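You operate a simulated robot arm through the tools that you are given. There is no shell and no other tool. Be economical: measure what you need, move in short steps, check, and stop when the job is done.

Carry out the task below with a simulated robot arm. There is one attempt and no reset: what you move stays moved.

TASK
Centre the bar with the fences and press the flower between its two lines.
Fine: sled right in for one stroke, lever up, sled out; fences open again; leave the other bars.

It is judged by the outcome, as a careful person would: the job done as asked, and still so three seconds after it is handed in. It fails if anything else is knocked over, pushed out of place, dropped, spilled or broken.

THE ROBOT
A 7-joint arm with a two-finger parallel gripper, fixed in place. Base frame: the origin is at the foot of the arm, x ahead of it, y to its left, z up. Lengths are in m, angles in degrees, forces in N, time in s.
With the tool pointing down near the work surface it reaches from about 0.12 to 0.54 m from the base axis. Its first joint turns from -66.0 to 66.0 degrees. Payload 2.4 kg.
Tool frame: the origin (TCP) lies between the finger pads and is the grasp point; the fingertips stand 0.03 m ahead of it; z points along the fingers, y is the line along which they close. The gripper opens to 0.094 m. The fingers are 0.028 m wide and 0.01 m thick; the gripper's body (0.05 by 0.096 m) begins 0.055 m behind the TCP.
Orientation is that of the tool frame in the base frame, as a unit quaternion [w, x, y, z]. With the fingers straight down and closing along the base's y, the tool's x points along the base's -x, its y along +y and its z along -z.

THE INTERFACE
- The arm moves only by the tool apply_moves. Its argument "increments" is a list of rows, each a list of 6 numbers: the shift along the base's x, y, z in m, then the turn, a rotation vector about the base's x, y, z in degrees. In form: [[dx, dy, dz, ax, ay, az], ...]. A call has 1 to 20 rows; each row shifts and turns the commanded pose from where the row before left it. "fingers" is the opening, from 0 (shut) to 1 (fully open), set as the call begins (left out, the last holds). A row lasts 0.2 s, in which the tool goes at most 0.05 m and 8.6 degrees; a call with a longer step from one row to the next is refused whole, and so is a gripper value outside its range. A pose out of reach is approached as far as the arm can. The call stops where the force on the tool passes 70 N (or 10 N more than at its start, if that is more) or the arm is blocked; 0.2 s more then pass. The fingers move at their own pace (about 0.153 m/s each) and stop on an object; they squeeze with about 37 N. The grip force told is the motor's: it shows also when the fingers shut on nothing. Time passes only in rows, and 0.2 s behind the last, so rows that do not move let the fingers close. It gives the time, the measured TCP pose, the force on the tool (base axes), the opening and the grip force at its end, in the units of the frame above (readings bear some noise).
- Cameras (640 x 400 px; columns grow to the right, rows downward): "scene" is fixed at [0.0303, 0.4669, 1.4482]; the picture's right is [-0.82, -0.57, 0.00], its down [-0.30, 0.43, -0.85] and it looks along [0.49, -0.70, -0.52] (base axes); focal length 350 px, centre (320, 200). "wrist" rides on the gripper at [-0.037, 0, -0.058] in the tool frame; the picture's right is [0.00, -1.00, 0.00], its down [0.97, 0.00, -0.24] and it looks along [0.24, 0.00, 0.97] (tool axes); focal length 218 px, centre (320, 200).
- get_image(camera): a new picture of that camera. No time passes.
- probe_pixels(camera, pixels): for up to 12 pixels [column, row] of the newest picture of that camera ("zoom" is the newest enlarged one), the place [x, y, z] in the base frame of the surface seen there, good to about 0.003 m. No time passes.
- enlarge(camera, box): a new picture of the part [left, top, right, bottom] of that camera's present view, enlarged. No time passes.
- hand_in(): hands the job in; it is judged then, once.

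Work in short steps. Measure before you move; look again where a grasp or a placing could have gone wrong, and mend it. You have 80 turns and 34 pictures in all, the two below and enlarged ones among them. Open the gripper and draw the arm clear of the work before you hand the job in, unless the task says otherwise; then end with one line.

The tools are called after ">>>" as a command line: name --pt "numbers of a row" for each row, then --argument value for the rest, lists and objects as JSON in quotes. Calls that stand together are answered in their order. apply_moves: Moves the arm, as the interface text tells. Its arguments: {"type":"object","properties":{"increments":{"type":"array","items":{"type":"array","items":{"type":"number"}}},"fingers":{"type":"number"}},"required":["increments"]} The other tools are called the same way: get_image (camera) takes a picture; probe_pixels (camera, pixels) gives the place of the surface under pixels of a picture; enlarge (camera, box) takes an enlarged picture of a part of a camera's view; hand_in () hands the job in.

At the start:

```text
t: 0.0
tcp_pos: [0.2835, -0.2352, 1.2433]
tcp_rot: [0.0, 0.0, 1.0, 0.001]
force: [-0.5, -0.4, 0.2]
finger_gap: 0.0941
grasp_force: 0.1
```

scene: 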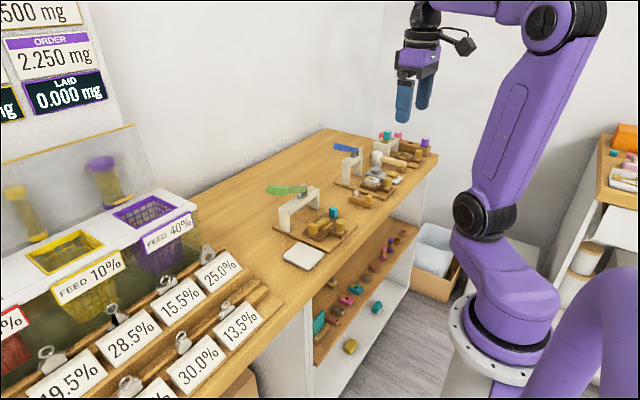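
wrist: 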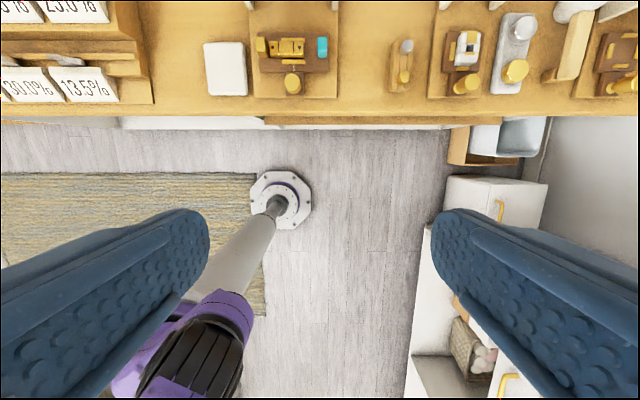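

I'll enlarge the press areas in both views to identify the parts.

>>> enlarge --camera "scene" --box '[250, 120, 450, 280]'

>>> enlarge --camera "wrist" --box '[190, 0, 640, 130]'

```text
2.50 times, centred on (350, 200) of scene
```

zoom: 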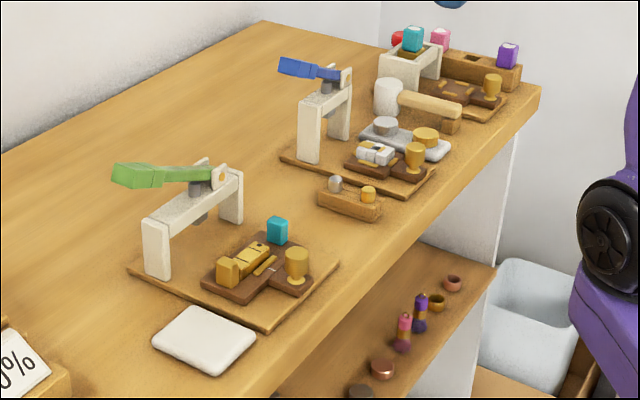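

```text
1.42 times, centred on (415, 65) of wrist
```

zoom: 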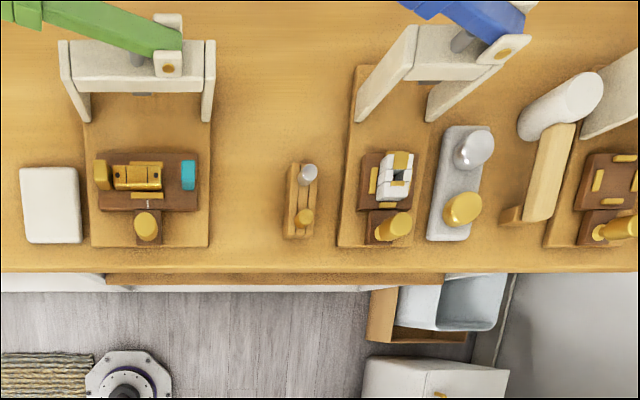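

Three stations are visible: green press (scene ~315,215), blue press (~350,165), and a third (~400,145). I probe their parts.

>>> probe_pixels --camera "zoom" --pixels '[[137, 177], [188, 175], [145, 225], [100, 175], [400, 175], [388, 228], [306, 175], [468, 150], [600, 180], [620, 228], [50, 205], [150, 265]]'

>>> enlarge --camera "scene" --box '[270, 180, 370, 250]'

>>> enlarge --camera "scene" --box '[340, 120, 450, 200]'

```text
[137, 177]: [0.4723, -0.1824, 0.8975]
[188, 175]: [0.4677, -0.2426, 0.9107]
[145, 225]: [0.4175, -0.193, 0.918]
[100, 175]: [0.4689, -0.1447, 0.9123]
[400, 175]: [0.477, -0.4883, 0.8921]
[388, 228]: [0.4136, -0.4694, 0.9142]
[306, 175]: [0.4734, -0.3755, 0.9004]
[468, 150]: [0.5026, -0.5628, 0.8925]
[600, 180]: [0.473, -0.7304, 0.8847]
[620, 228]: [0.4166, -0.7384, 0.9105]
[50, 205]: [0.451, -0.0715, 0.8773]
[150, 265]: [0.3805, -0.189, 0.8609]
```

```text
5.71 times, centred on (320, 215) of scene
```

zoom: 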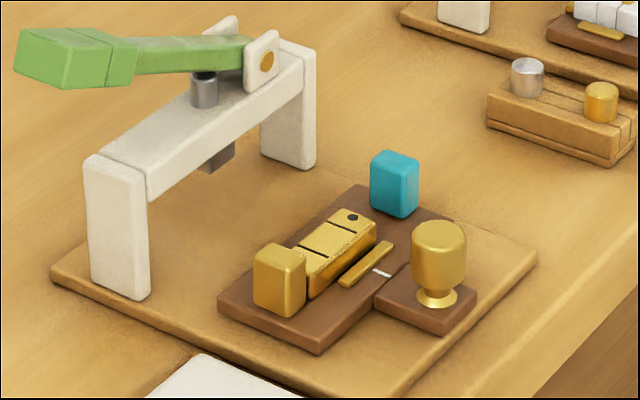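

```text
5.00 times, centred on (395, 160) of scene
```

zoom: 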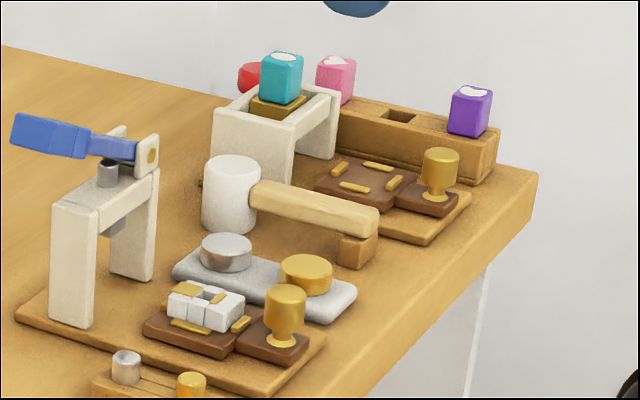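

The gold bar with two lines sits on the green press's sled. I move the wrist camera over it for a closer look.

>>> apply_moves --pt "0.03 0.008 -0.03 0 0 0" --pt "0.03 0.008 -0.035 0 0 0" --pt "0.03 0.008 -0.035 0 0 0" --pt "0.03 0.008 -0.035 0 0 0" --pt "0.015 0.008 -0.035 0 0 0" --pt "0 0 0 0 0 0"

>>> get_image --camera "wrist"

```text
t: 1.4
tcp_pos: [0.4169, -0.1961, 1.0729]
tcp_rot: [0.0, 0.0, 1.0, 0.0]
force: [-0.6, 1.0, 0.4]
finger_gap: 0.0941
grasp_force: 0.0
```

```text
27 pictures are left
```

wrist: 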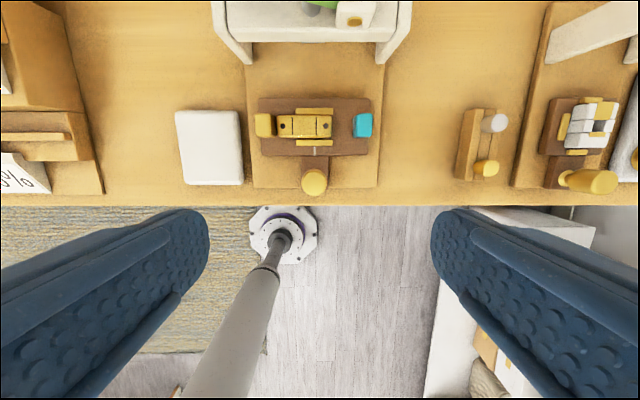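

>>> enlarge --camera "wrist" --box '[235, 75, 395, 200]'

>>> enlarge --camera "scene" --box '[255, 170, 355, 235]'

```text
3.20 times, centred on (315, 138) of wrist
```

zoom: 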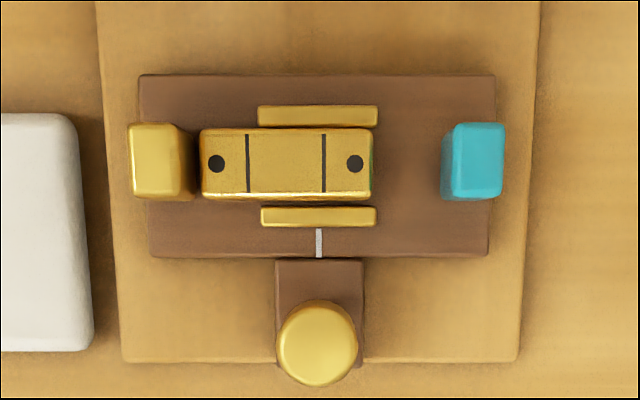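

```text
6.15 times, centred on (305, 202) of scene
```

zoom: 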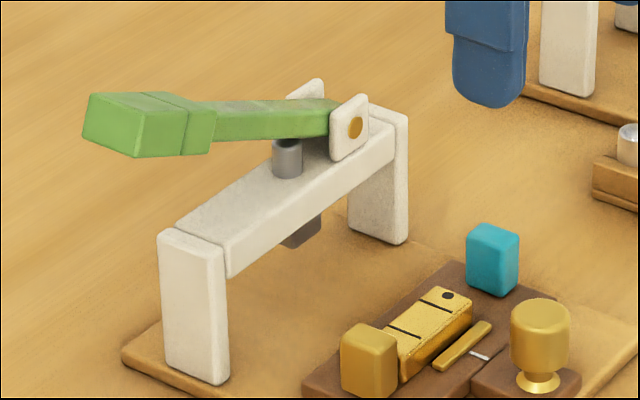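

Bar is off-centre (mid at zoom col ~286, tick at 319). I measure fences, bar, tick, rails, knob and lever.

>>> enlarge --camera "wrist" --box '[235, 75, 395, 200]'

>>> probe_pixels --camera "zoom" --pixels '[[135, 155], [176, 150], [460, 150], [500, 150], [206, 170], [368, 170], [319, 243], [280, 344], [318, 300], [352, 344], [230, 230], [120, 320]]'

>>> enlarge --camera "scene" --box '[255, 170, 355, 250]'

```text
3.20 times, centred on (315, 138) of wrist
```

zoom: 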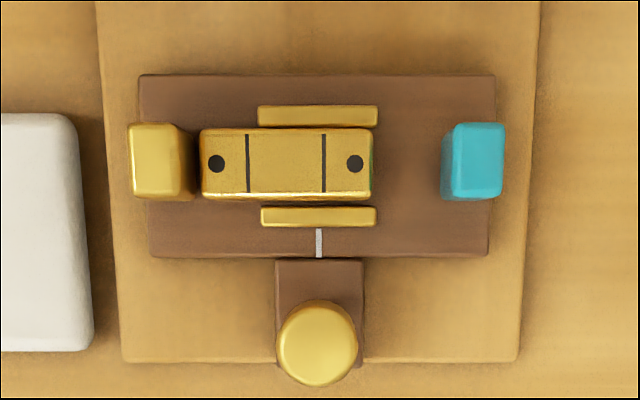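

```text
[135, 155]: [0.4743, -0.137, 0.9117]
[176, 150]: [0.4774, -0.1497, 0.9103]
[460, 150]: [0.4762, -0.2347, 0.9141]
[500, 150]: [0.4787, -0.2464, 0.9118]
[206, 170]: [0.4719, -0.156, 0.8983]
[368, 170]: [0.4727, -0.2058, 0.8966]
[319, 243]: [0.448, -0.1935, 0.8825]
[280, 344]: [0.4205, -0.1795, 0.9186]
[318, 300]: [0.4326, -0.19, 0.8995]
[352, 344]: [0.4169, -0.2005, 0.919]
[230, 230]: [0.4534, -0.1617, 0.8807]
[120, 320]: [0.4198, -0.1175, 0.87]
```

```text
5.00 times, centred on (305, 210) of scene
```

zoom: 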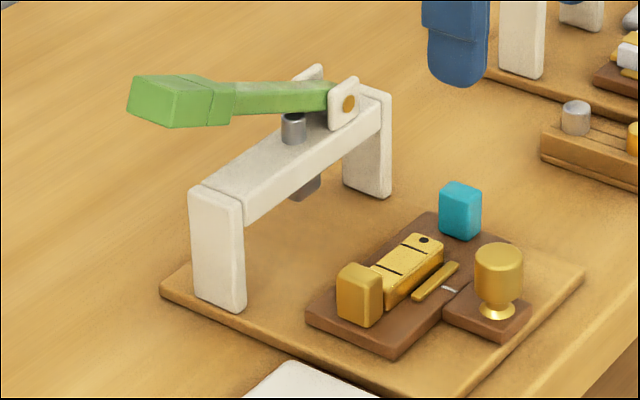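

Fences' outer span (~0.115) exceeds the gripper, so I'll push each in part way first. Now measure the press frame and lever.

>>> probe_pixels --camera "zoom" --pixels '[[150, 82], [172, 122], [225, 120], [195, 85], [235, 90], [320, 90], [348, 103], [293, 118], [210, 190], [380, 95], [240, 300], [280, 170]]'

>>> enlarge --camera "wrist" --box '[200, 0, 420, 110]'

```text
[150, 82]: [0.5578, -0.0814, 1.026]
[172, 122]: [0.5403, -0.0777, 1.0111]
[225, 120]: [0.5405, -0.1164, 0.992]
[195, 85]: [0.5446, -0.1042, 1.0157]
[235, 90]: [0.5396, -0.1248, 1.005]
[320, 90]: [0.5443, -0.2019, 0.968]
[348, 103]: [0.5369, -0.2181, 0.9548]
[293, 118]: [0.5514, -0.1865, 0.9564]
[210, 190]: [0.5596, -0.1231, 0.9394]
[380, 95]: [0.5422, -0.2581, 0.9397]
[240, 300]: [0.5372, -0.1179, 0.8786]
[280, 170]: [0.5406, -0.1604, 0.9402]
```

```text
2.91 times, centred on (310, 55) of wrist
```

zoom: 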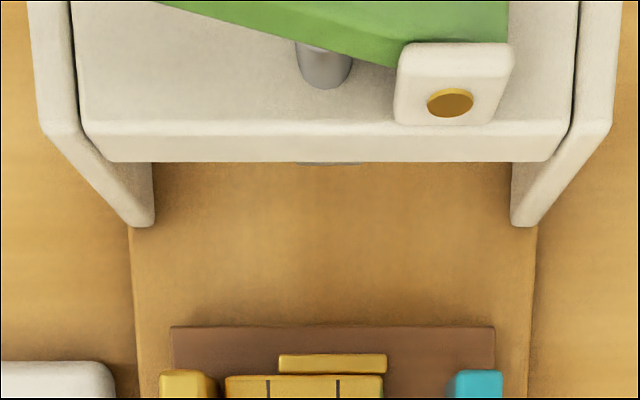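

Closed fingers go down outside the gold fence (outer face y≈-0.134).

>>> apply_moves --fingers 0 --pt "0.025 0.04 -0.03 0 0 0" --pt "0.025 0.04 -0.03 0 0 0" --pt "0 0.0 -0.03 0 0 0" --pt "0 0 -0.03 0 0 0" --pt "0 0 -0.02 0 0 0" --pt "0 0 0 0 0 0"

>>> enlarge --camera "scene" --box '[255, 170, 355, 250]'

```text
refused: row 1 steps farther than a row can; nothing moved
```

```text
5.00 times, centred on (305, 210) of scene
```

zoom: 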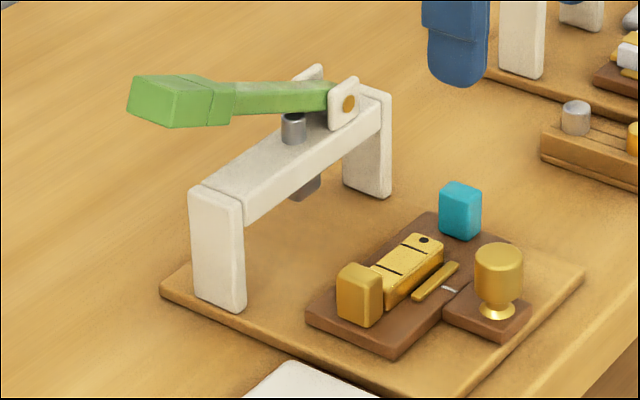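

Too large a step; I split it into smaller rows.

>>> apply_moves --fingers 0 --pt "0.017 0.027 -0.02 0 0 0" --pt "0.017 0.027 -0.02 0 0 0" --pt "0.016 0.026 -0.02 0 0 0" --pt "0 0 -0.03 0 0 0" --pt "0 0 -0.03 0 0 0" --pt "0 0 -0.02 0 0 0" --pt "0 0 -0.012 0 0 0" --pt "0 0 0 0 0 0"

>>> enlarge --camera "scene" --box '[255, 170, 355, 250]'

```text
t: 3.2
tcp_pos: [0.467, -0.1149, 0.9205]
tcp_rot: [0.0, 0.001, 1.0, 0.001]
force: [0.4, 0.2, 0.5]
finger_gap: 0.0
grasp_force: 32.9
```

```text
5.00 times, centred on (305, 210) of scene
```

zoom: 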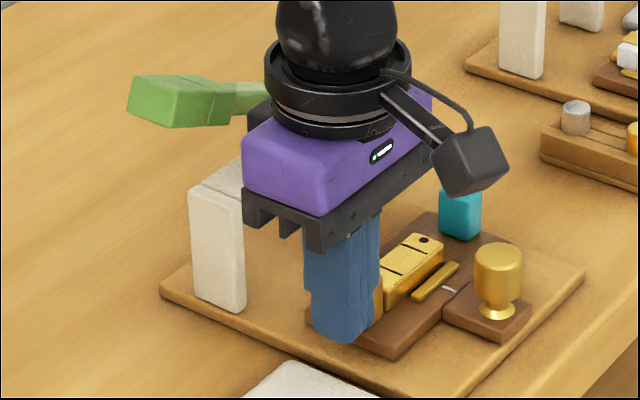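

Fingers stand outside the gold fence, clear of everything. I push it inward ~to face y=-0.150 in small steps.

>>> apply_moves --pt "0 -0.006 0 0 0 0" --pt "0 -0.006 0 0 0 0" --pt "0 -0.005 0 0 0 0" --pt "0 -0.004 0 0 0 0" --pt "0 -0.004 0 0 0 0" --pt "0 0 0 0 0 0"

>>> enlarge --camera "scene" --box '[255, 170, 355, 250]'

```text
t: 4.6
tcp_pos: [0.4666, -0.1377, 0.9219]
tcp_rot: [-0.001, -0.002, 1.0, 0.001]
force: [2.0, 18.5, 4.0]
finger_gap: 0.0
grasp_force: 32.7
```

```text
5.00 times, centred on (305, 210) of scene
```

zoom: 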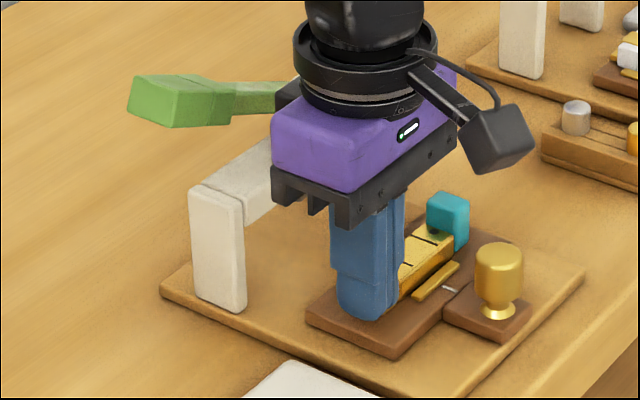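

The fences are linked: teal came in too. I push a little further until the bar is closed on both sides.

>>> apply_moves --pt "0 -0.002 0 0 0 0" --pt "0 -0.002 0 0 0 0" --pt "0 -0.002 0 0 0 0" --pt "0 0 0 0 0 0"

```text
t: 5.6
tcp_pos: [0.47, -0.1377, 0.9216]
tcp_rot: [-0.003, -0.005, 1.0, 0.001]
force: [-1.4, 47.7, 2.8]
finger_gap: 0.0
grasp_force: 33.0
```

Motion stopped with force rising to 48 N: fences are against the bar. I back off and look from above.

>>> apply_moves --pt "0 0.01 0 0 0 0" --pt "0 0.01 0 0 0 0" --pt "0 0.005 0.03 0 0 0" --pt "-0.01 0 0.04 0 0 0" --pt "-0.01 -0.02 0.04 0 0 0" --pt "-0.02 -0.04 0.0 0 0 0" --pt "-0.01 -0.03 0 0 0 0" --pt "0 0 0 0 0 0"

>>> enlarge --camera "wrist" --box '[235, 50, 395, 175]'

```text
t: 7.4
tcp_pos: [0.4157, -0.2122, 1.0315]
tcp_rot: [0.0, 0.0, 1.0, 0.0]
force: [-0.4, 0.1, 0.7]
finger_gap: 0.0
grasp_force: 33.0
```

```text
3.20 times, centred on (315, 112) of wrist
```

zoom: 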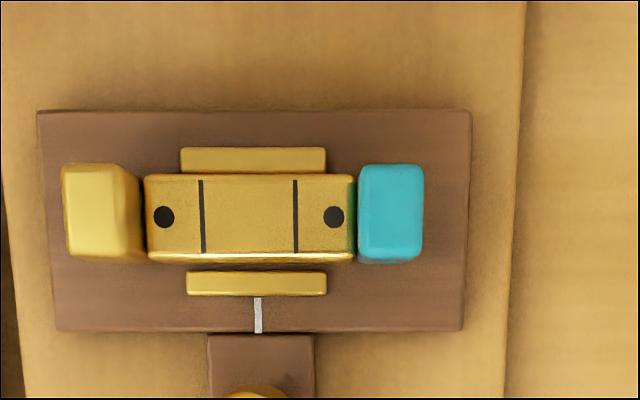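

The bar's lines are now centred on the tick (both compute to y≈-0.190). Next I tilt the hand back 40° and come up to the sled knob (0.419,-0.190, top 0.919).

>>> apply_moves --fingers 0.5 --pt "-0.01 0.005 0 0 -8 0" --pt "-0.01 0.005 0 0 -8 0" --pt "-0.01 0.005 0 0 -8 0" --pt "-0.01 0.004 -0.02 0 -8 0" --pt "-0.007 0.003 -0.02 0 -8 0" --pt "0 0 -0.02 0 0 0" --pt "0 0 0 0 0 0"

>>> get_image --camera "wrist"

```text
t: 9.0
tcp_pos: [0.3871, -0.1852, 0.9953]
tcp_rot: [0.286, -0.009, 0.958, 0.025]
force: [0.6, 0.5, -0.7]
finger_gap: 0.047
grasp_force: 0.1
out of reach, approached as far as the arm can: row 4, 5
```

```text
17 pictures are left
```

wrist: 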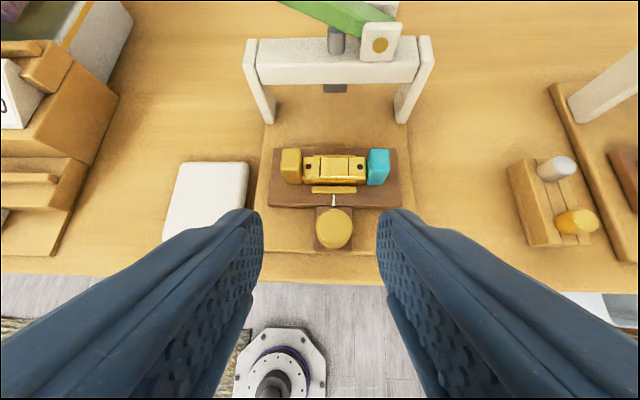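

Tilt is limited near here (~33°), so I settle for 30° and check the pose.

>>> apply_moves --pt "0.007 0 0.002 0 5 0" --pt "0.007 0 0 0 5 0" --pt "0 0 0 0 0 0"

```text
t: 9.8
tcp_pos: [0.4013, -0.1852, 0.9969]
tcp_rot: [0.201, -0.007, 0.979, 0.025]
force: [0.3, 0.3, 0.2]
finger_gap: 0.0469
grasp_force: 0.0
```

>>> apply_moves --pt "0 -0.002 -0.01 -2.6 -2.5 -1.4" --pt "0 -0.003 -0.011 0 -2.5 0" --pt "0 0 -0.011 0 0 0" --pt "0 0 0 0 0 0"

```text
t: 10.8
tcp_pos: [0.408, -0.1854, 0.9857]
tcp_rot: [0.241, -0.003, 0.971, 0.008]
force: [0.2, 1.3, -0.6]
finger_gap: 0.0472
grasp_force: 0.1
out of reach, approached as far as the arm can: row 1, 2, 3
```

Tilt is joint-limited lower down; 18° is enough for clearance, so I relax to that.

>>> apply_moves --pt "-0.002 -0.002 0 0 5 0" --pt "-0.002 -0.002 -0.005 0 5 -0.6" --pt "-0.002 0 -0.01 0 0 0" --pt "0 0 -0.005 0 0 0" --pt "0 0 0 0 0 0"

```text
t: 12.0
tcp_pos: [0.4024, -0.1897, 0.9652]
tcp_rot: [0.158, 0.005, 0.987, -0.001]
force: [0.9, 0.0, 0.0]
finger_gap: 0.0469
grasp_force: 0.1
```

Pose good (tilt 18°, y=-0.190). I slide down over the knob, then close.

>>> apply_moves --pt "0.003 0 -0.013 0 0 0" --pt "0.004 0 -0.013 0 0 0" --pt "0.003 0 -0.012 0 0 0" --pt "0 0 0 0 0 0"

>>> apply_moves --fingers 0 --pt "0 0 0 0 0 0" --pt "0 0 0 0 0 0"

>>> enlarge --camera "scene" --box '[255, 170, 355, 250]'

```text
t: 13.0
tcp_pos: [0.4127, -0.1892, 0.9276]
tcp_rot: [0.158, 0.005, 0.987, -0.001]
force: [-0.3, -0.7, -0.3]
finger_gap: 0.0473
grasp_force: 0.1
```

```text
t: 13.6
tcp_pos: [0.4118, -0.1903, 0.9285]
tcp_rot: [0.158, 0.006, 0.987, -0.002]
force: [2.1, -6.9, -6.0]
finger_gap: 0.0249
grasp_force: 44.8
```

```text
5.00 times, centred on (305, 210) of scene
```

zoom: 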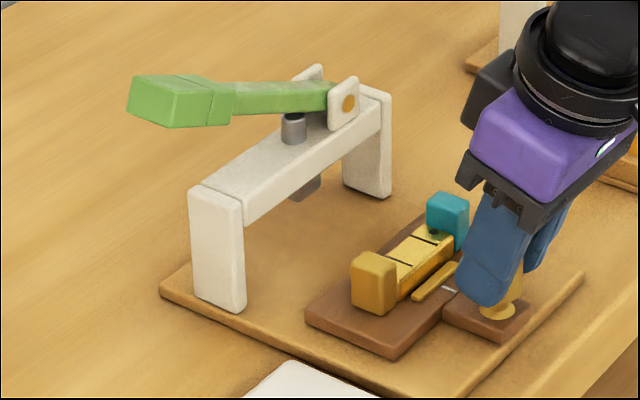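

Knob is gripped (gap 0.025). I push the sled in by 0.07 first.

>>> apply_moves --pt "0.01 0 0 0 0 0" --pt "0.01 0 0 0 0 0" --pt "0.01 0 0 0 0 0" --pt "0.01 0 0 0 0 0" --pt "0.01 0 0 0 0 0" --pt "0.01 0 0 0 0 0" --pt "0.01 0 0 0 0 0" --pt "0 0 0 0 0 0"

>>> enlarge --camera "scene" --box '[255, 170, 355, 250]'

```text
t: 15.4
tcp_pos: [0.4825, -0.1914, 0.928]
tcp_rot: [0.159, 0.006, 0.987, -0.001]
force: [0.6, -12.6, -4.1]
finger_gap: 0.025
grasp_force: 45.2
```

```text
5.00 times, centred on (305, 210) of scene
```

zoom: 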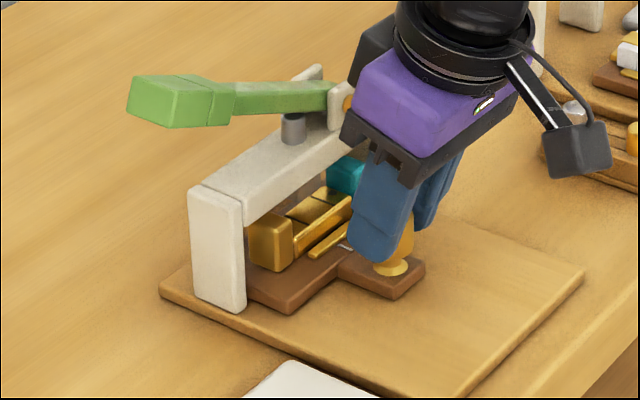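

Moving smoothly, sled under the beam. I continue in small steps until it meets its stop.

>>> apply_moves --pt "0.005 0.0005 0 0 0 0" --pt "0.004 0 0 0 0 0" --pt "0.003 0 0 0 0 0" --pt "0 0 0 0 0 0"

```text
t: 16.4
tcp_pos: [0.4931, -0.1899, 0.928]
tcp_rot: [0.158, 0.007, 0.987, 0.0]
force: [-16.5, -16.2, 13.8]
finger_gap: 0.0253
grasp_force: 44.9
```

>>> apply_moves --pt "0.002 0 0 0 0 0" --pt "0.002 0 0 0 0 0" --pt "0 0 0 0 0 0"

>>> enlarge --camera "scene" --box '[255, 170, 355, 250]'

```text
t: 17.2
tcp_pos: [0.494, -0.1903, 0.927]
tcp_rot: [0.155, 0.007, 0.988, 0.001]
force: [-36.2, -11.8, 19.7]
finger_gap: 0.0253
grasp_force: 45.1
```

```text
5.00 times, centred on (305, 210) of scene
```

zoom: 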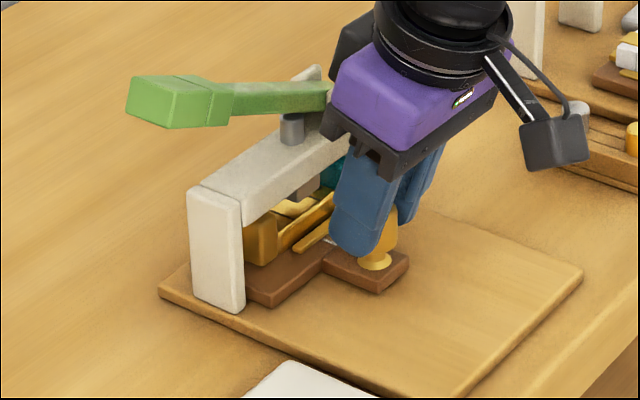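

It's at a firm stop (36 N, travel 0.082). I relieve the push, release the knob and retreat up and back.

>>> apply_moves --pt "-0.0035 0 0 0 0 0" --pt "0 0 0 0 0 0"

>>> apply_moves --fingers 0.45 --pt "0 0 0 0 0 0" --pt "0 0 0 0 0 0" --pt "-0.007 0 0.02 0 0 0" --pt "-0.01 0 0.03 0 0 0" --pt "-0.03 0 0.035 0 6 0" --pt "-0.03 0 0.035 0 6 0" --pt "0 0 0.02 0 6 0" --pt "0 0 0 0 0 0"

>>> enlarge --camera "wrist" --box '[215, 20, 425, 160]'

>>> enlarge --camera "scene" --box '[255, 170, 355, 250]'

```text
t: 17.8
tcp_pos: [0.4944, -0.1905, 0.9276]
tcp_rot: [0.157, 0.006, 0.988, -0.002]
force: [-12.0, -13.8, -16.0]
finger_gap: 0.0252
grasp_force: 44.9
```

```text
t: 19.6
tcp_pos: [0.4171, -0.1887, 1.0673]
tcp_rot: [0.001, 0.006, 1.0, -0.002]
force: [0.5, -0.5, -0.1]
finger_gap: 0.0423
grasp_force: 0.2
```

```text
2.86 times, centred on (320, 90) of wrist
```

zoom: 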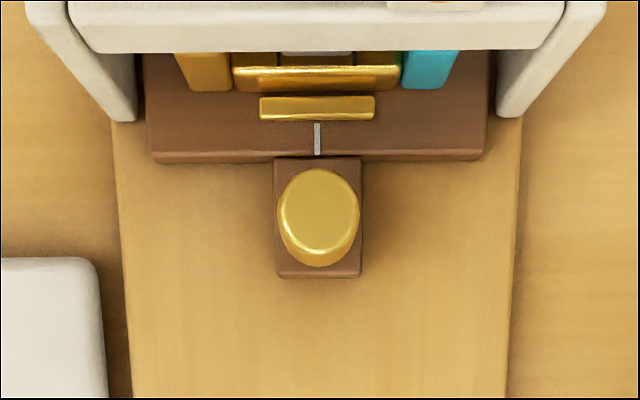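

```text
5.00 times, centred on (305, 210) of scene
```

zoom: 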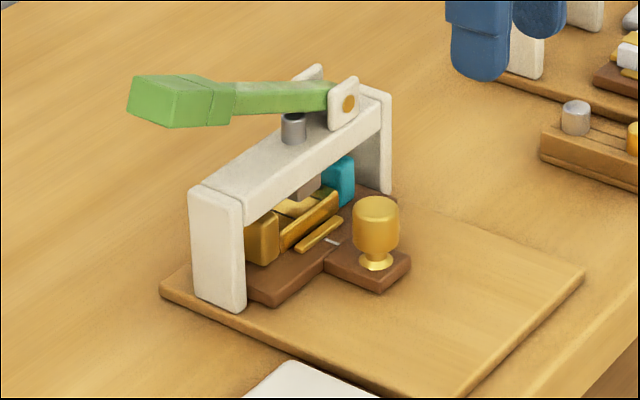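

Sled is in, tick, die and bar aligned (zoom col ~317). I measure the lever handle before pressing it.

>>> probe_pixels --camera "zoom" --pixels '[[140, 80], [165, 78], [190, 80], [204, 86], [165, 90], [182, 93], [140, 105], [220, 90], [270, 88], [300, 72], [305, 185], [375, 205]]'

>>> apply_moves --fingers 0 --pt "0.02 0.023 0.02 0 -5 0" --pt "0.025 0.023 0.02 0 -5 0" --pt "0.025 0.024 0.02 0 -5 0" --pt "0.02 0.024 0 0 -5 0" --pt "0 0 0 0 0 0"

```text
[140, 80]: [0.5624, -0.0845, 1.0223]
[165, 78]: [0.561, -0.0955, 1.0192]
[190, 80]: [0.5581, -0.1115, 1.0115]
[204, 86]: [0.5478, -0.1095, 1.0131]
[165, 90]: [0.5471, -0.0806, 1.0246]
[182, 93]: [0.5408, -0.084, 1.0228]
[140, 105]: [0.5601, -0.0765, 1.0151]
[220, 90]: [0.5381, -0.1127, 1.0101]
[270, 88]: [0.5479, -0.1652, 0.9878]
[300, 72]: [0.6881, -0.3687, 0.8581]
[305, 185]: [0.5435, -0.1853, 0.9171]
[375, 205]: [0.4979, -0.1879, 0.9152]
```

```text
t: 20.8
tcp_pos: [0.507, -0.0953, 1.1274]
tcp_rot: [0.177, 0.006, 0.984, -0.001]
force: [0.7, -0.4, 0.4]
finger_gap: 0.0
grasp_force: 33.1
```

Handle centre ≈(0.552,-0.093, top 1.02). I move the tips to just above it.

>>> apply_moves --pt "0.018 0.002 -0.02 0 0 0" --pt "0.017 0 -0.025 0 0 0" --pt "0 0 -0.02 0 0 0" --pt "0 0 0 0 0 0"

>>> enlarge --camera "scene" --box '[255, 150, 355, 230]'

```text
t: 21.8
tcp_pos: [0.5437, -0.0938, 1.0646]
tcp_rot: [0.175, 0.006, 0.985, -0.001]
force: [0.4, -0.5, 0.5]
finger_gap: 0.0
grasp_force: 33.1
```

```text
5.00 times, centred on (305, 190) of scene
```

zoom: 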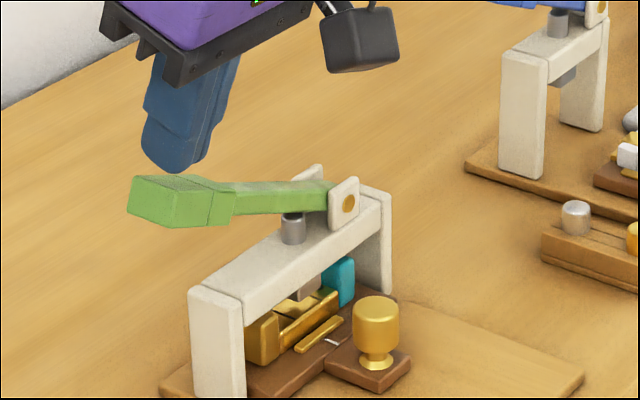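

Tips stand over the handle. I press down steadily.

>>> apply_moves --pt "0 0 -0.008 0 0 0" --pt "0 0 -0.008 0 0 0" --pt "0 0 -0.008 0 0 0" --pt "0 0 -0.008 0 0 0" --pt "0 0 -0.006 0 0 0"

```text
t: 23.0
tcp_pos: [0.5421, -0.0923, 1.0245]
tcp_rot: [0.175, 0.005, 0.985, -0.001]
force: [0.2, 0.0, 0.2]
finger_gap: 0.0
grasp_force: 32.9
```

>>> enlarge --camera "scene" --box '[255, 150, 355, 230]'

```text
5.00 times, centred on (305, 190) of scene
```

zoom: 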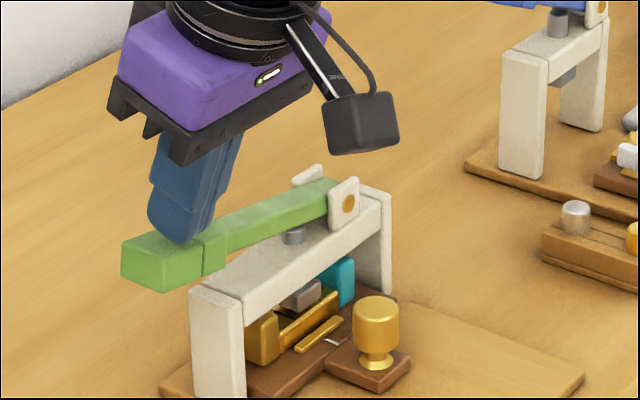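

The lever is going down with little resistance; the die is descending. I keep pressing to the end of the stroke.

>>> apply_moves --pt "0 0 -0.006 0 0 0" --pt "0 0 -0.006 0 0 0" --pt "0 0 -0.006 0 0 0" --pt "0 0 -0.006 0 0 0"

```text
t: 24.0
tcp_pos: [0.5424, -0.0912, 1.0026]
tcp_rot: [0.177, 0.004, 0.984, -0.001]
force: [-11.3, 5.4, 26.0]
finger_gap: 0.0001
grasp_force: 33.0
```

>>> apply_moves --pt "0 0 -0.003 0 0 0" --pt "0 0 -0.003 0 0 0" --pt "0 0 -0.002 0 0 0"

>>> enlarge --camera "scene" --box '[255, 150, 355, 230]'

```text
t: 24.6
tcp_pos: [0.5427, -0.0911, 1.0019]
tcp_rot: [0.179, 0.004, 0.984, -0.001]
force: [-22.9, 4.0, 32.9]
finger_gap: 0.0
grasp_force: 33.2
stopped in row 2: the force on the tool passed its limit (the readings are from after the stop); the commanded pose is now the measured one
```

```text
5.00 times, centred on (305, 190) of scene
```

zoom: 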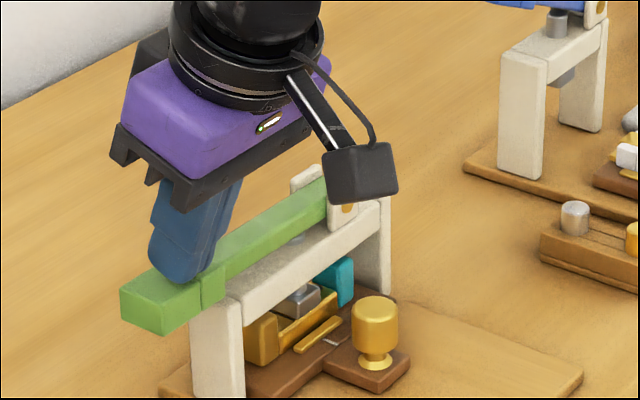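

The lever hit its stop (>70 N), die down on the bar. I lift straight up and see whether the lever follows.

>>> apply_moves --pt "0 0 0.01 0 0 0" --pt "0 0 0.02 0 0 0" --pt "0 0 0.03 0 0 0" --pt "0 0 0.03 0 0 0" --pt "-0.04 0 0.01 0 0 0" --pt "-0.04 0 0.01 0 0 0" --pt "0 0 0 0 0 0"

>>> enlarge --camera "scene" --box '[255, 150, 355, 230]'

```text
t: 26.2
tcp_pos: [0.4621, -0.0912, 1.11]
tcp_rot: [0.18, 0.004, 0.984, 0.0]
force: [-0.7, -0.3, 1.1]
finger_gap: 0.0002
grasp_force: 33.2
```

```text
5.00 times, centred on (305, 190) of scene
```

zoom: 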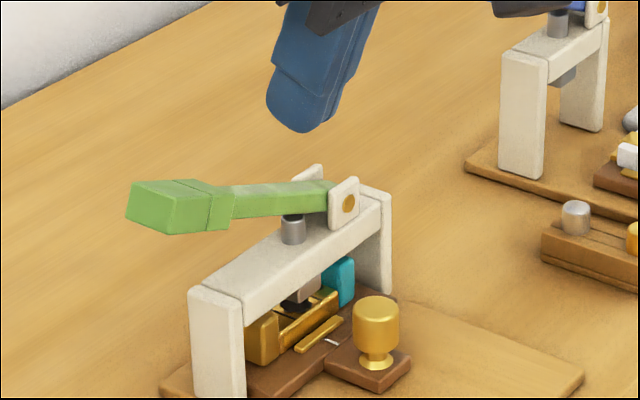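

The lever sprang back up. Now back to the knob with the same tilt.

>>> apply_moves --fingers 0.5 --pt "0.0 -0.033 -0.02 0 2.5 0" --pt "0.0 -0.033 -0.03 0 0 0" --pt "0.005 -0.033 -0.035 0 0 0" --pt "0.008 0 -0.035 0 0 0" --pt "0 0 0 0 0 0"

```text
t: 27.4
tcp_pos: [0.4784, -0.1899, 0.99]
tcp_rot: [0.157, 0.004, 0.988, -0.001]
force: [0.5, 0.2, 1.1]
finger_gap: 0.0469
grasp_force: 0.0
```

>>> apply_moves --pt "0.005 0 -0.02 0 0 0" --pt "0.006 0 -0.022 0 0 0" --pt "0.004 0 -0.02 0 0 0" --pt "0 0 0 0 0 0"

>>> apply_moves --fingers 0 --pt "0 0 0 0 0 0" --pt "0 0 0 0 0 0"

```text
t: 28.4
tcp_pos: [0.4922, -0.1913, 0.9268]
tcp_rot: [0.157, 0.004, 0.988, -0.002]
force: [0.3, 0.0, -0.9]
finger_gap: 0.0469
grasp_force: 0.1
```

```text
t: 29.0
tcp_pos: [0.4914, -0.1906, 0.9272]
tcp_rot: [0.156, 0.002, 0.988, 0.0]
force: [0.2, 5.5, -1.5]
finger_gap: 0.0247
grasp_force: 44.7
```

Knob gripped again. Pulling the sled out 0.081.

>>> apply_moves --pt "-0.006 0 0 0 0 0" --pt "-0.01 0 0 0 0 0" --pt "-0.012 0 0 0 0 0" --pt "-0.012 0 0 0 0 0" --pt "-0.012 0 0 0 0 0" --pt "-0.012 0 0 0 0 0" --pt "-0.01 0 0 0 0 0" --pt "-0.006 0 0 0 0 0" --pt "0 0 0 0 0 0"

```text
t: 31.0
tcp_pos: [0.4116, -0.1907, 0.9271]
tcp_rot: [0.158, 0.003, 0.987, 0.0]
force: [-0.7, 16.2, 20.9]
finger_gap: 0.0249
grasp_force: 45.3
```

A few mm more to reach the original out position/stop.

>>> apply_moves --pt "-0.002 0 0 0 0 0" --pt "-0.001 0 0 0 0 0" --pt "0 0 0 0 0 0"

```text
t: 31.8
tcp_pos: [0.4115, -0.1896, 0.9272]
tcp_rot: [0.159, 0.001, 0.987, -0.002]
force: [25.9, 15.2, -3.6]
finger_gap: 0.0251
grasp_force: 45.5
```

At the out stop. I relieve, release and retreat, returning the hand vertical for opening the fences.

>>> apply_moves --pt "0.003 0 0 0 0 0" --pt "0 0 0 0 0 0"

>>> apply_moves --fingers 0.45 --pt "0 0 0 0 0 0" --pt "0 0 0 0 0 0" --pt "-0.007 0 0.02 0 0 0" --pt "-0.007 0 0.03 0 6 0" --pt "0.0 0 0.04 0 6 0" --pt "0.015 0 0.02 0 6 0" --pt "0 0 0 0 0 0"

>>> enlarge --camera "wrist" --box '[235, 50, 395, 175]'

```text
t: 32.4
tcp_pos: [0.4127, -0.1901, 0.928]
tcp_rot: [0.158, 0.004, 0.987, -0.001]
force: [6.2, 17.2, 21.4]
finger_gap: 0.025
grasp_force: 44.7
```

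```text
t: 34.0
tcp_pos: [0.4124, -0.1913, 1.0399]
tcp_rot: [0.0, 0.003, 1.0, -0.001]
force: [-0.3, -0.5, -0.4]
finger_gap: 0.0422
grasp_force: 0.1
```

```text
3.20 times, centred on (315, 112) of wrist
```

zoom: 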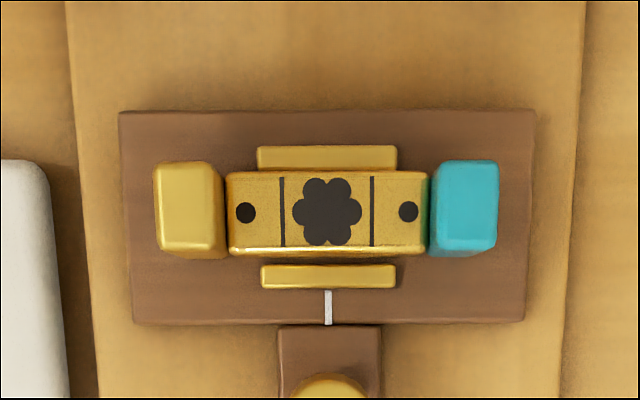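

The flower sits neatly between the lines. I bring shut fingers over the bar, between the fence tops (bar top 0.8975, fence tops 0.912), to spread the fences.

>>> apply_moves --fingers 0 --pt "0.03 0.001 0 0 0 0" --pt "0.03 0.001 -0.02 0 0 0" --pt "0 0 -0.03 0 0 0" --pt "0 0 -0.03 0 0 0" --pt "0 0 -0.018 0 0 0" --pt "0 0 -0.006 0 0 0" --pt "0 0 0 0 0 0"

```text
t: 35.6
tcp_pos: [0.4728, -0.1886, 0.9348]
tcp_rot: [0.001, 0.004, 1.0, -0.001]
force: [0.6, -0.1, 0.9]
finger_gap: 0.0
grasp_force: 33.2
```

>>> apply_moves --fingers 0.3 --pt "0 -0.001 -0.002 0 0 0" --pt "0 0 0 0 0 0"

>>> apply_moves --fingers 0.67 --pt "0 0 0 0 0 0" --pt "0 0 0 0 0 0" --pt "0 0 0 0 0 0"

```text
t: 36.2
tcp_pos: [0.4719, -0.1898, 0.9319]
tcp_rot: [0.001, 0.002, 1.0, -0.001]
force: [-0.2, 0.2, -0.2]
finger_gap: 0.028
grasp_force: 0.0
```

```text
t: 37.0
tcp_pos: [0.473, -0.1905, 0.9322]
tcp_rot: [0.001, 0.004, 1.0, -0.002]
force: [0.2, -2.9, -0.5]
finger_gap: 0.0612
grasp_force: 0.0
```

Fingers opened to 0.061, pushing the fences out. I ease the fingers in, lift, and check.

>>> apply_moves --fingers 0.4 --pt "0 0 0 0 0 0" --pt "0 0 0.02 0 0 0" --pt "0 0 0.03 0 0 0" --pt "-0.02 0 0.04 0 0 0" --pt "-0.035 0 0.02 0 0 0" --pt "-0.03 0 0.01 0 0 0" --pt "0 0 0 0 0 0"

>>> enlarge --camera "wrist" --box '[235, 50, 395, 150]'

>>> enlarge --camera "scene" --box '[255, 150, 355, 230]'

```text
t: 38.6
tcp_pos: [0.3855, -0.1882, 1.0513]
tcp_rot: [0.0, 0.003, 1.0, -0.001]
force: [0.5, 0.8, -0.8]
finger_gap: 0.0375
grasp_force: 0.2
```

```text
4.00 times, centred on (315, 100) of wrist
```

zoom: 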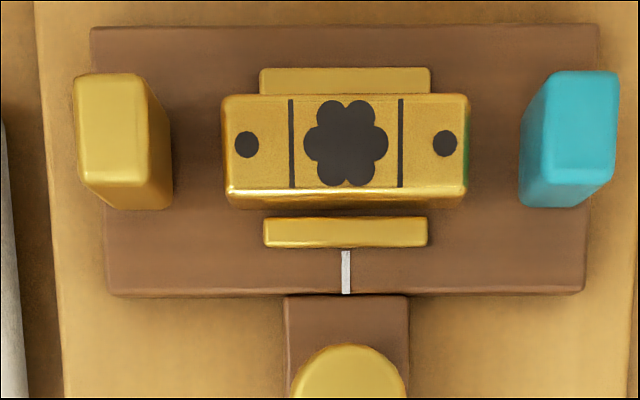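

```text
5.00 times, centred on (305, 190) of scene
```

zoom: 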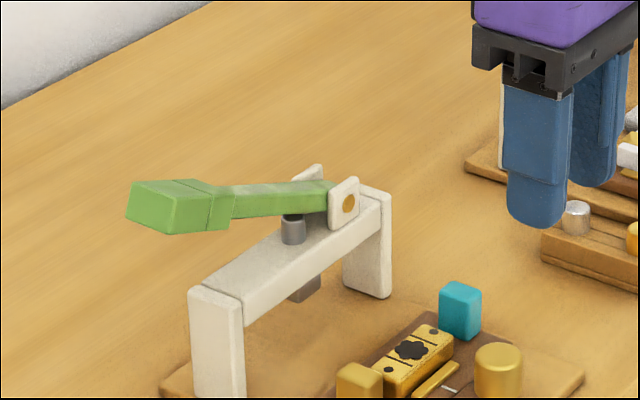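

Flower is crisp, fences apart, lever up, sled out. The fences are ~1 mm per side short of their original spread, so I spread them slightly more to be sure.

>>> apply_moves --fingers 0.3 --pt "0.03 -0.001 -0.01 0 0 0" --pt "0.035 -0.001 -0.02 0 0 0" --pt "0.022 0 -0.03 0 0 0" --pt "0 0 -0.03 0 0 0" --pt "0 0 -0.021 0 0 0" --pt "0 0 -0.008 0 0 0" --pt "0 0 0 0 0 0"

>>> apply_moves --fingers 0.74 --pt "0 0 0 0 0 0" --pt "0 0 0 0 0 0" --pt "0 0 0 0 0 0"

>>> apply_moves --fingers 0.4 --pt "0 0 0 0 0 0" --pt "0 0 0.02 0 0 0" --pt "0 0 0.03 0 0 0" --pt "-0.02 0 0.04 0 0 0" --pt "-0.035 0 0.02 0 0 0" --pt "-0.03 0 0.01 0 0 0" --pt "0 0 0 0 0 0"

>>> enlarge --camera "wrist" --box '[235, 50, 395, 150]'

```text
t: 40.2
tcp_pos: [0.4738, -0.1914, 0.9324]
tcp_rot: [0.001, 0.003, 1.0, -0.002]
force: [0.7, -0.7, 0.9]
finger_gap: 0.0282
grasp_force: 0.0
```

```text
t: 41.0
tcp_pos: [0.4748, -0.1902, 0.9335]
tcp_rot: [0.0, 0.001, 1.0, 0.0]
force: [0.8, 13.3, 1.2]
finger_gap: 0.0617
grasp_force: 0.0
```

```text
t: 42.6
tcp_pos: [0.3883, -0.1925, 1.0537]
tcp_rot: [0.001, 0.004, 1.0, -0.001]
force: [-0.4, -0.2, 0.0]
finger_gap: 0.0374
grasp_force: 0.0
```

```text
4.00 times, centred on (315, 100) of wrist
```

zoom: 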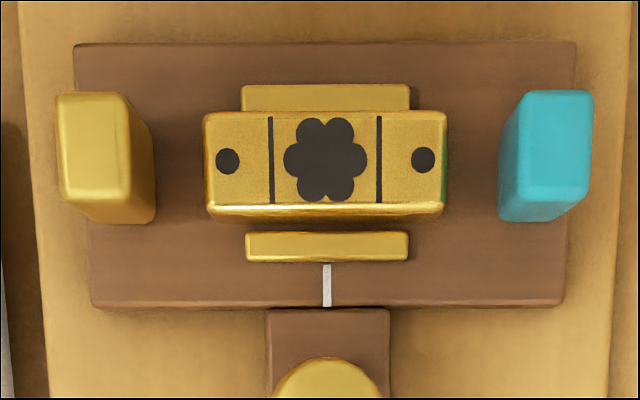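

The fences stopped at their limit (gap held at 0.0617), so they are fully open. I draw the arm clear with the gripper open and take a last look.

>>> apply_moves --fingers 1 --pt "-0.02 -0.005 0.04 0 0 0" --pt "-0.025 -0.005 0.04 0 0 0" --pt "-0.025 -0.01 0.04 0 0 0" --pt "-0.02 -0.01 0.03 0 0 0" --pt "0 0 0 0 0 0"

>>> enlarge --camera "scene" --box '[250, 120, 450, 280]'

```text
t: 43.8
tcp_pos: [0.3015, -0.2221, 1.2032]
tcp_rot: [0.001, 0.003, 1.0, -0.001]
force: [0.1, 0.1, 0.3]
finger_gap: 0.0938
grasp_force: 0.2
```

```text
2.50 times, centred on (350, 200) of scene
```

zoom: 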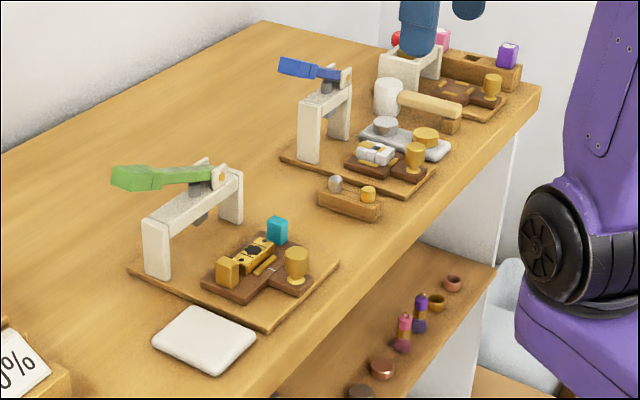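

Everything is in place: lever up, sled out, fences open, other items untouched. Handing in.

>>> hand_in

```text
The job is handed in.
```

The bar was centred with the fences and the flower pressed between its two lines in one full stroke; the lever is up (it sprang back 2–3 mm short of its starting height), the sled is out, the fences are open, and the other bars were not touched.
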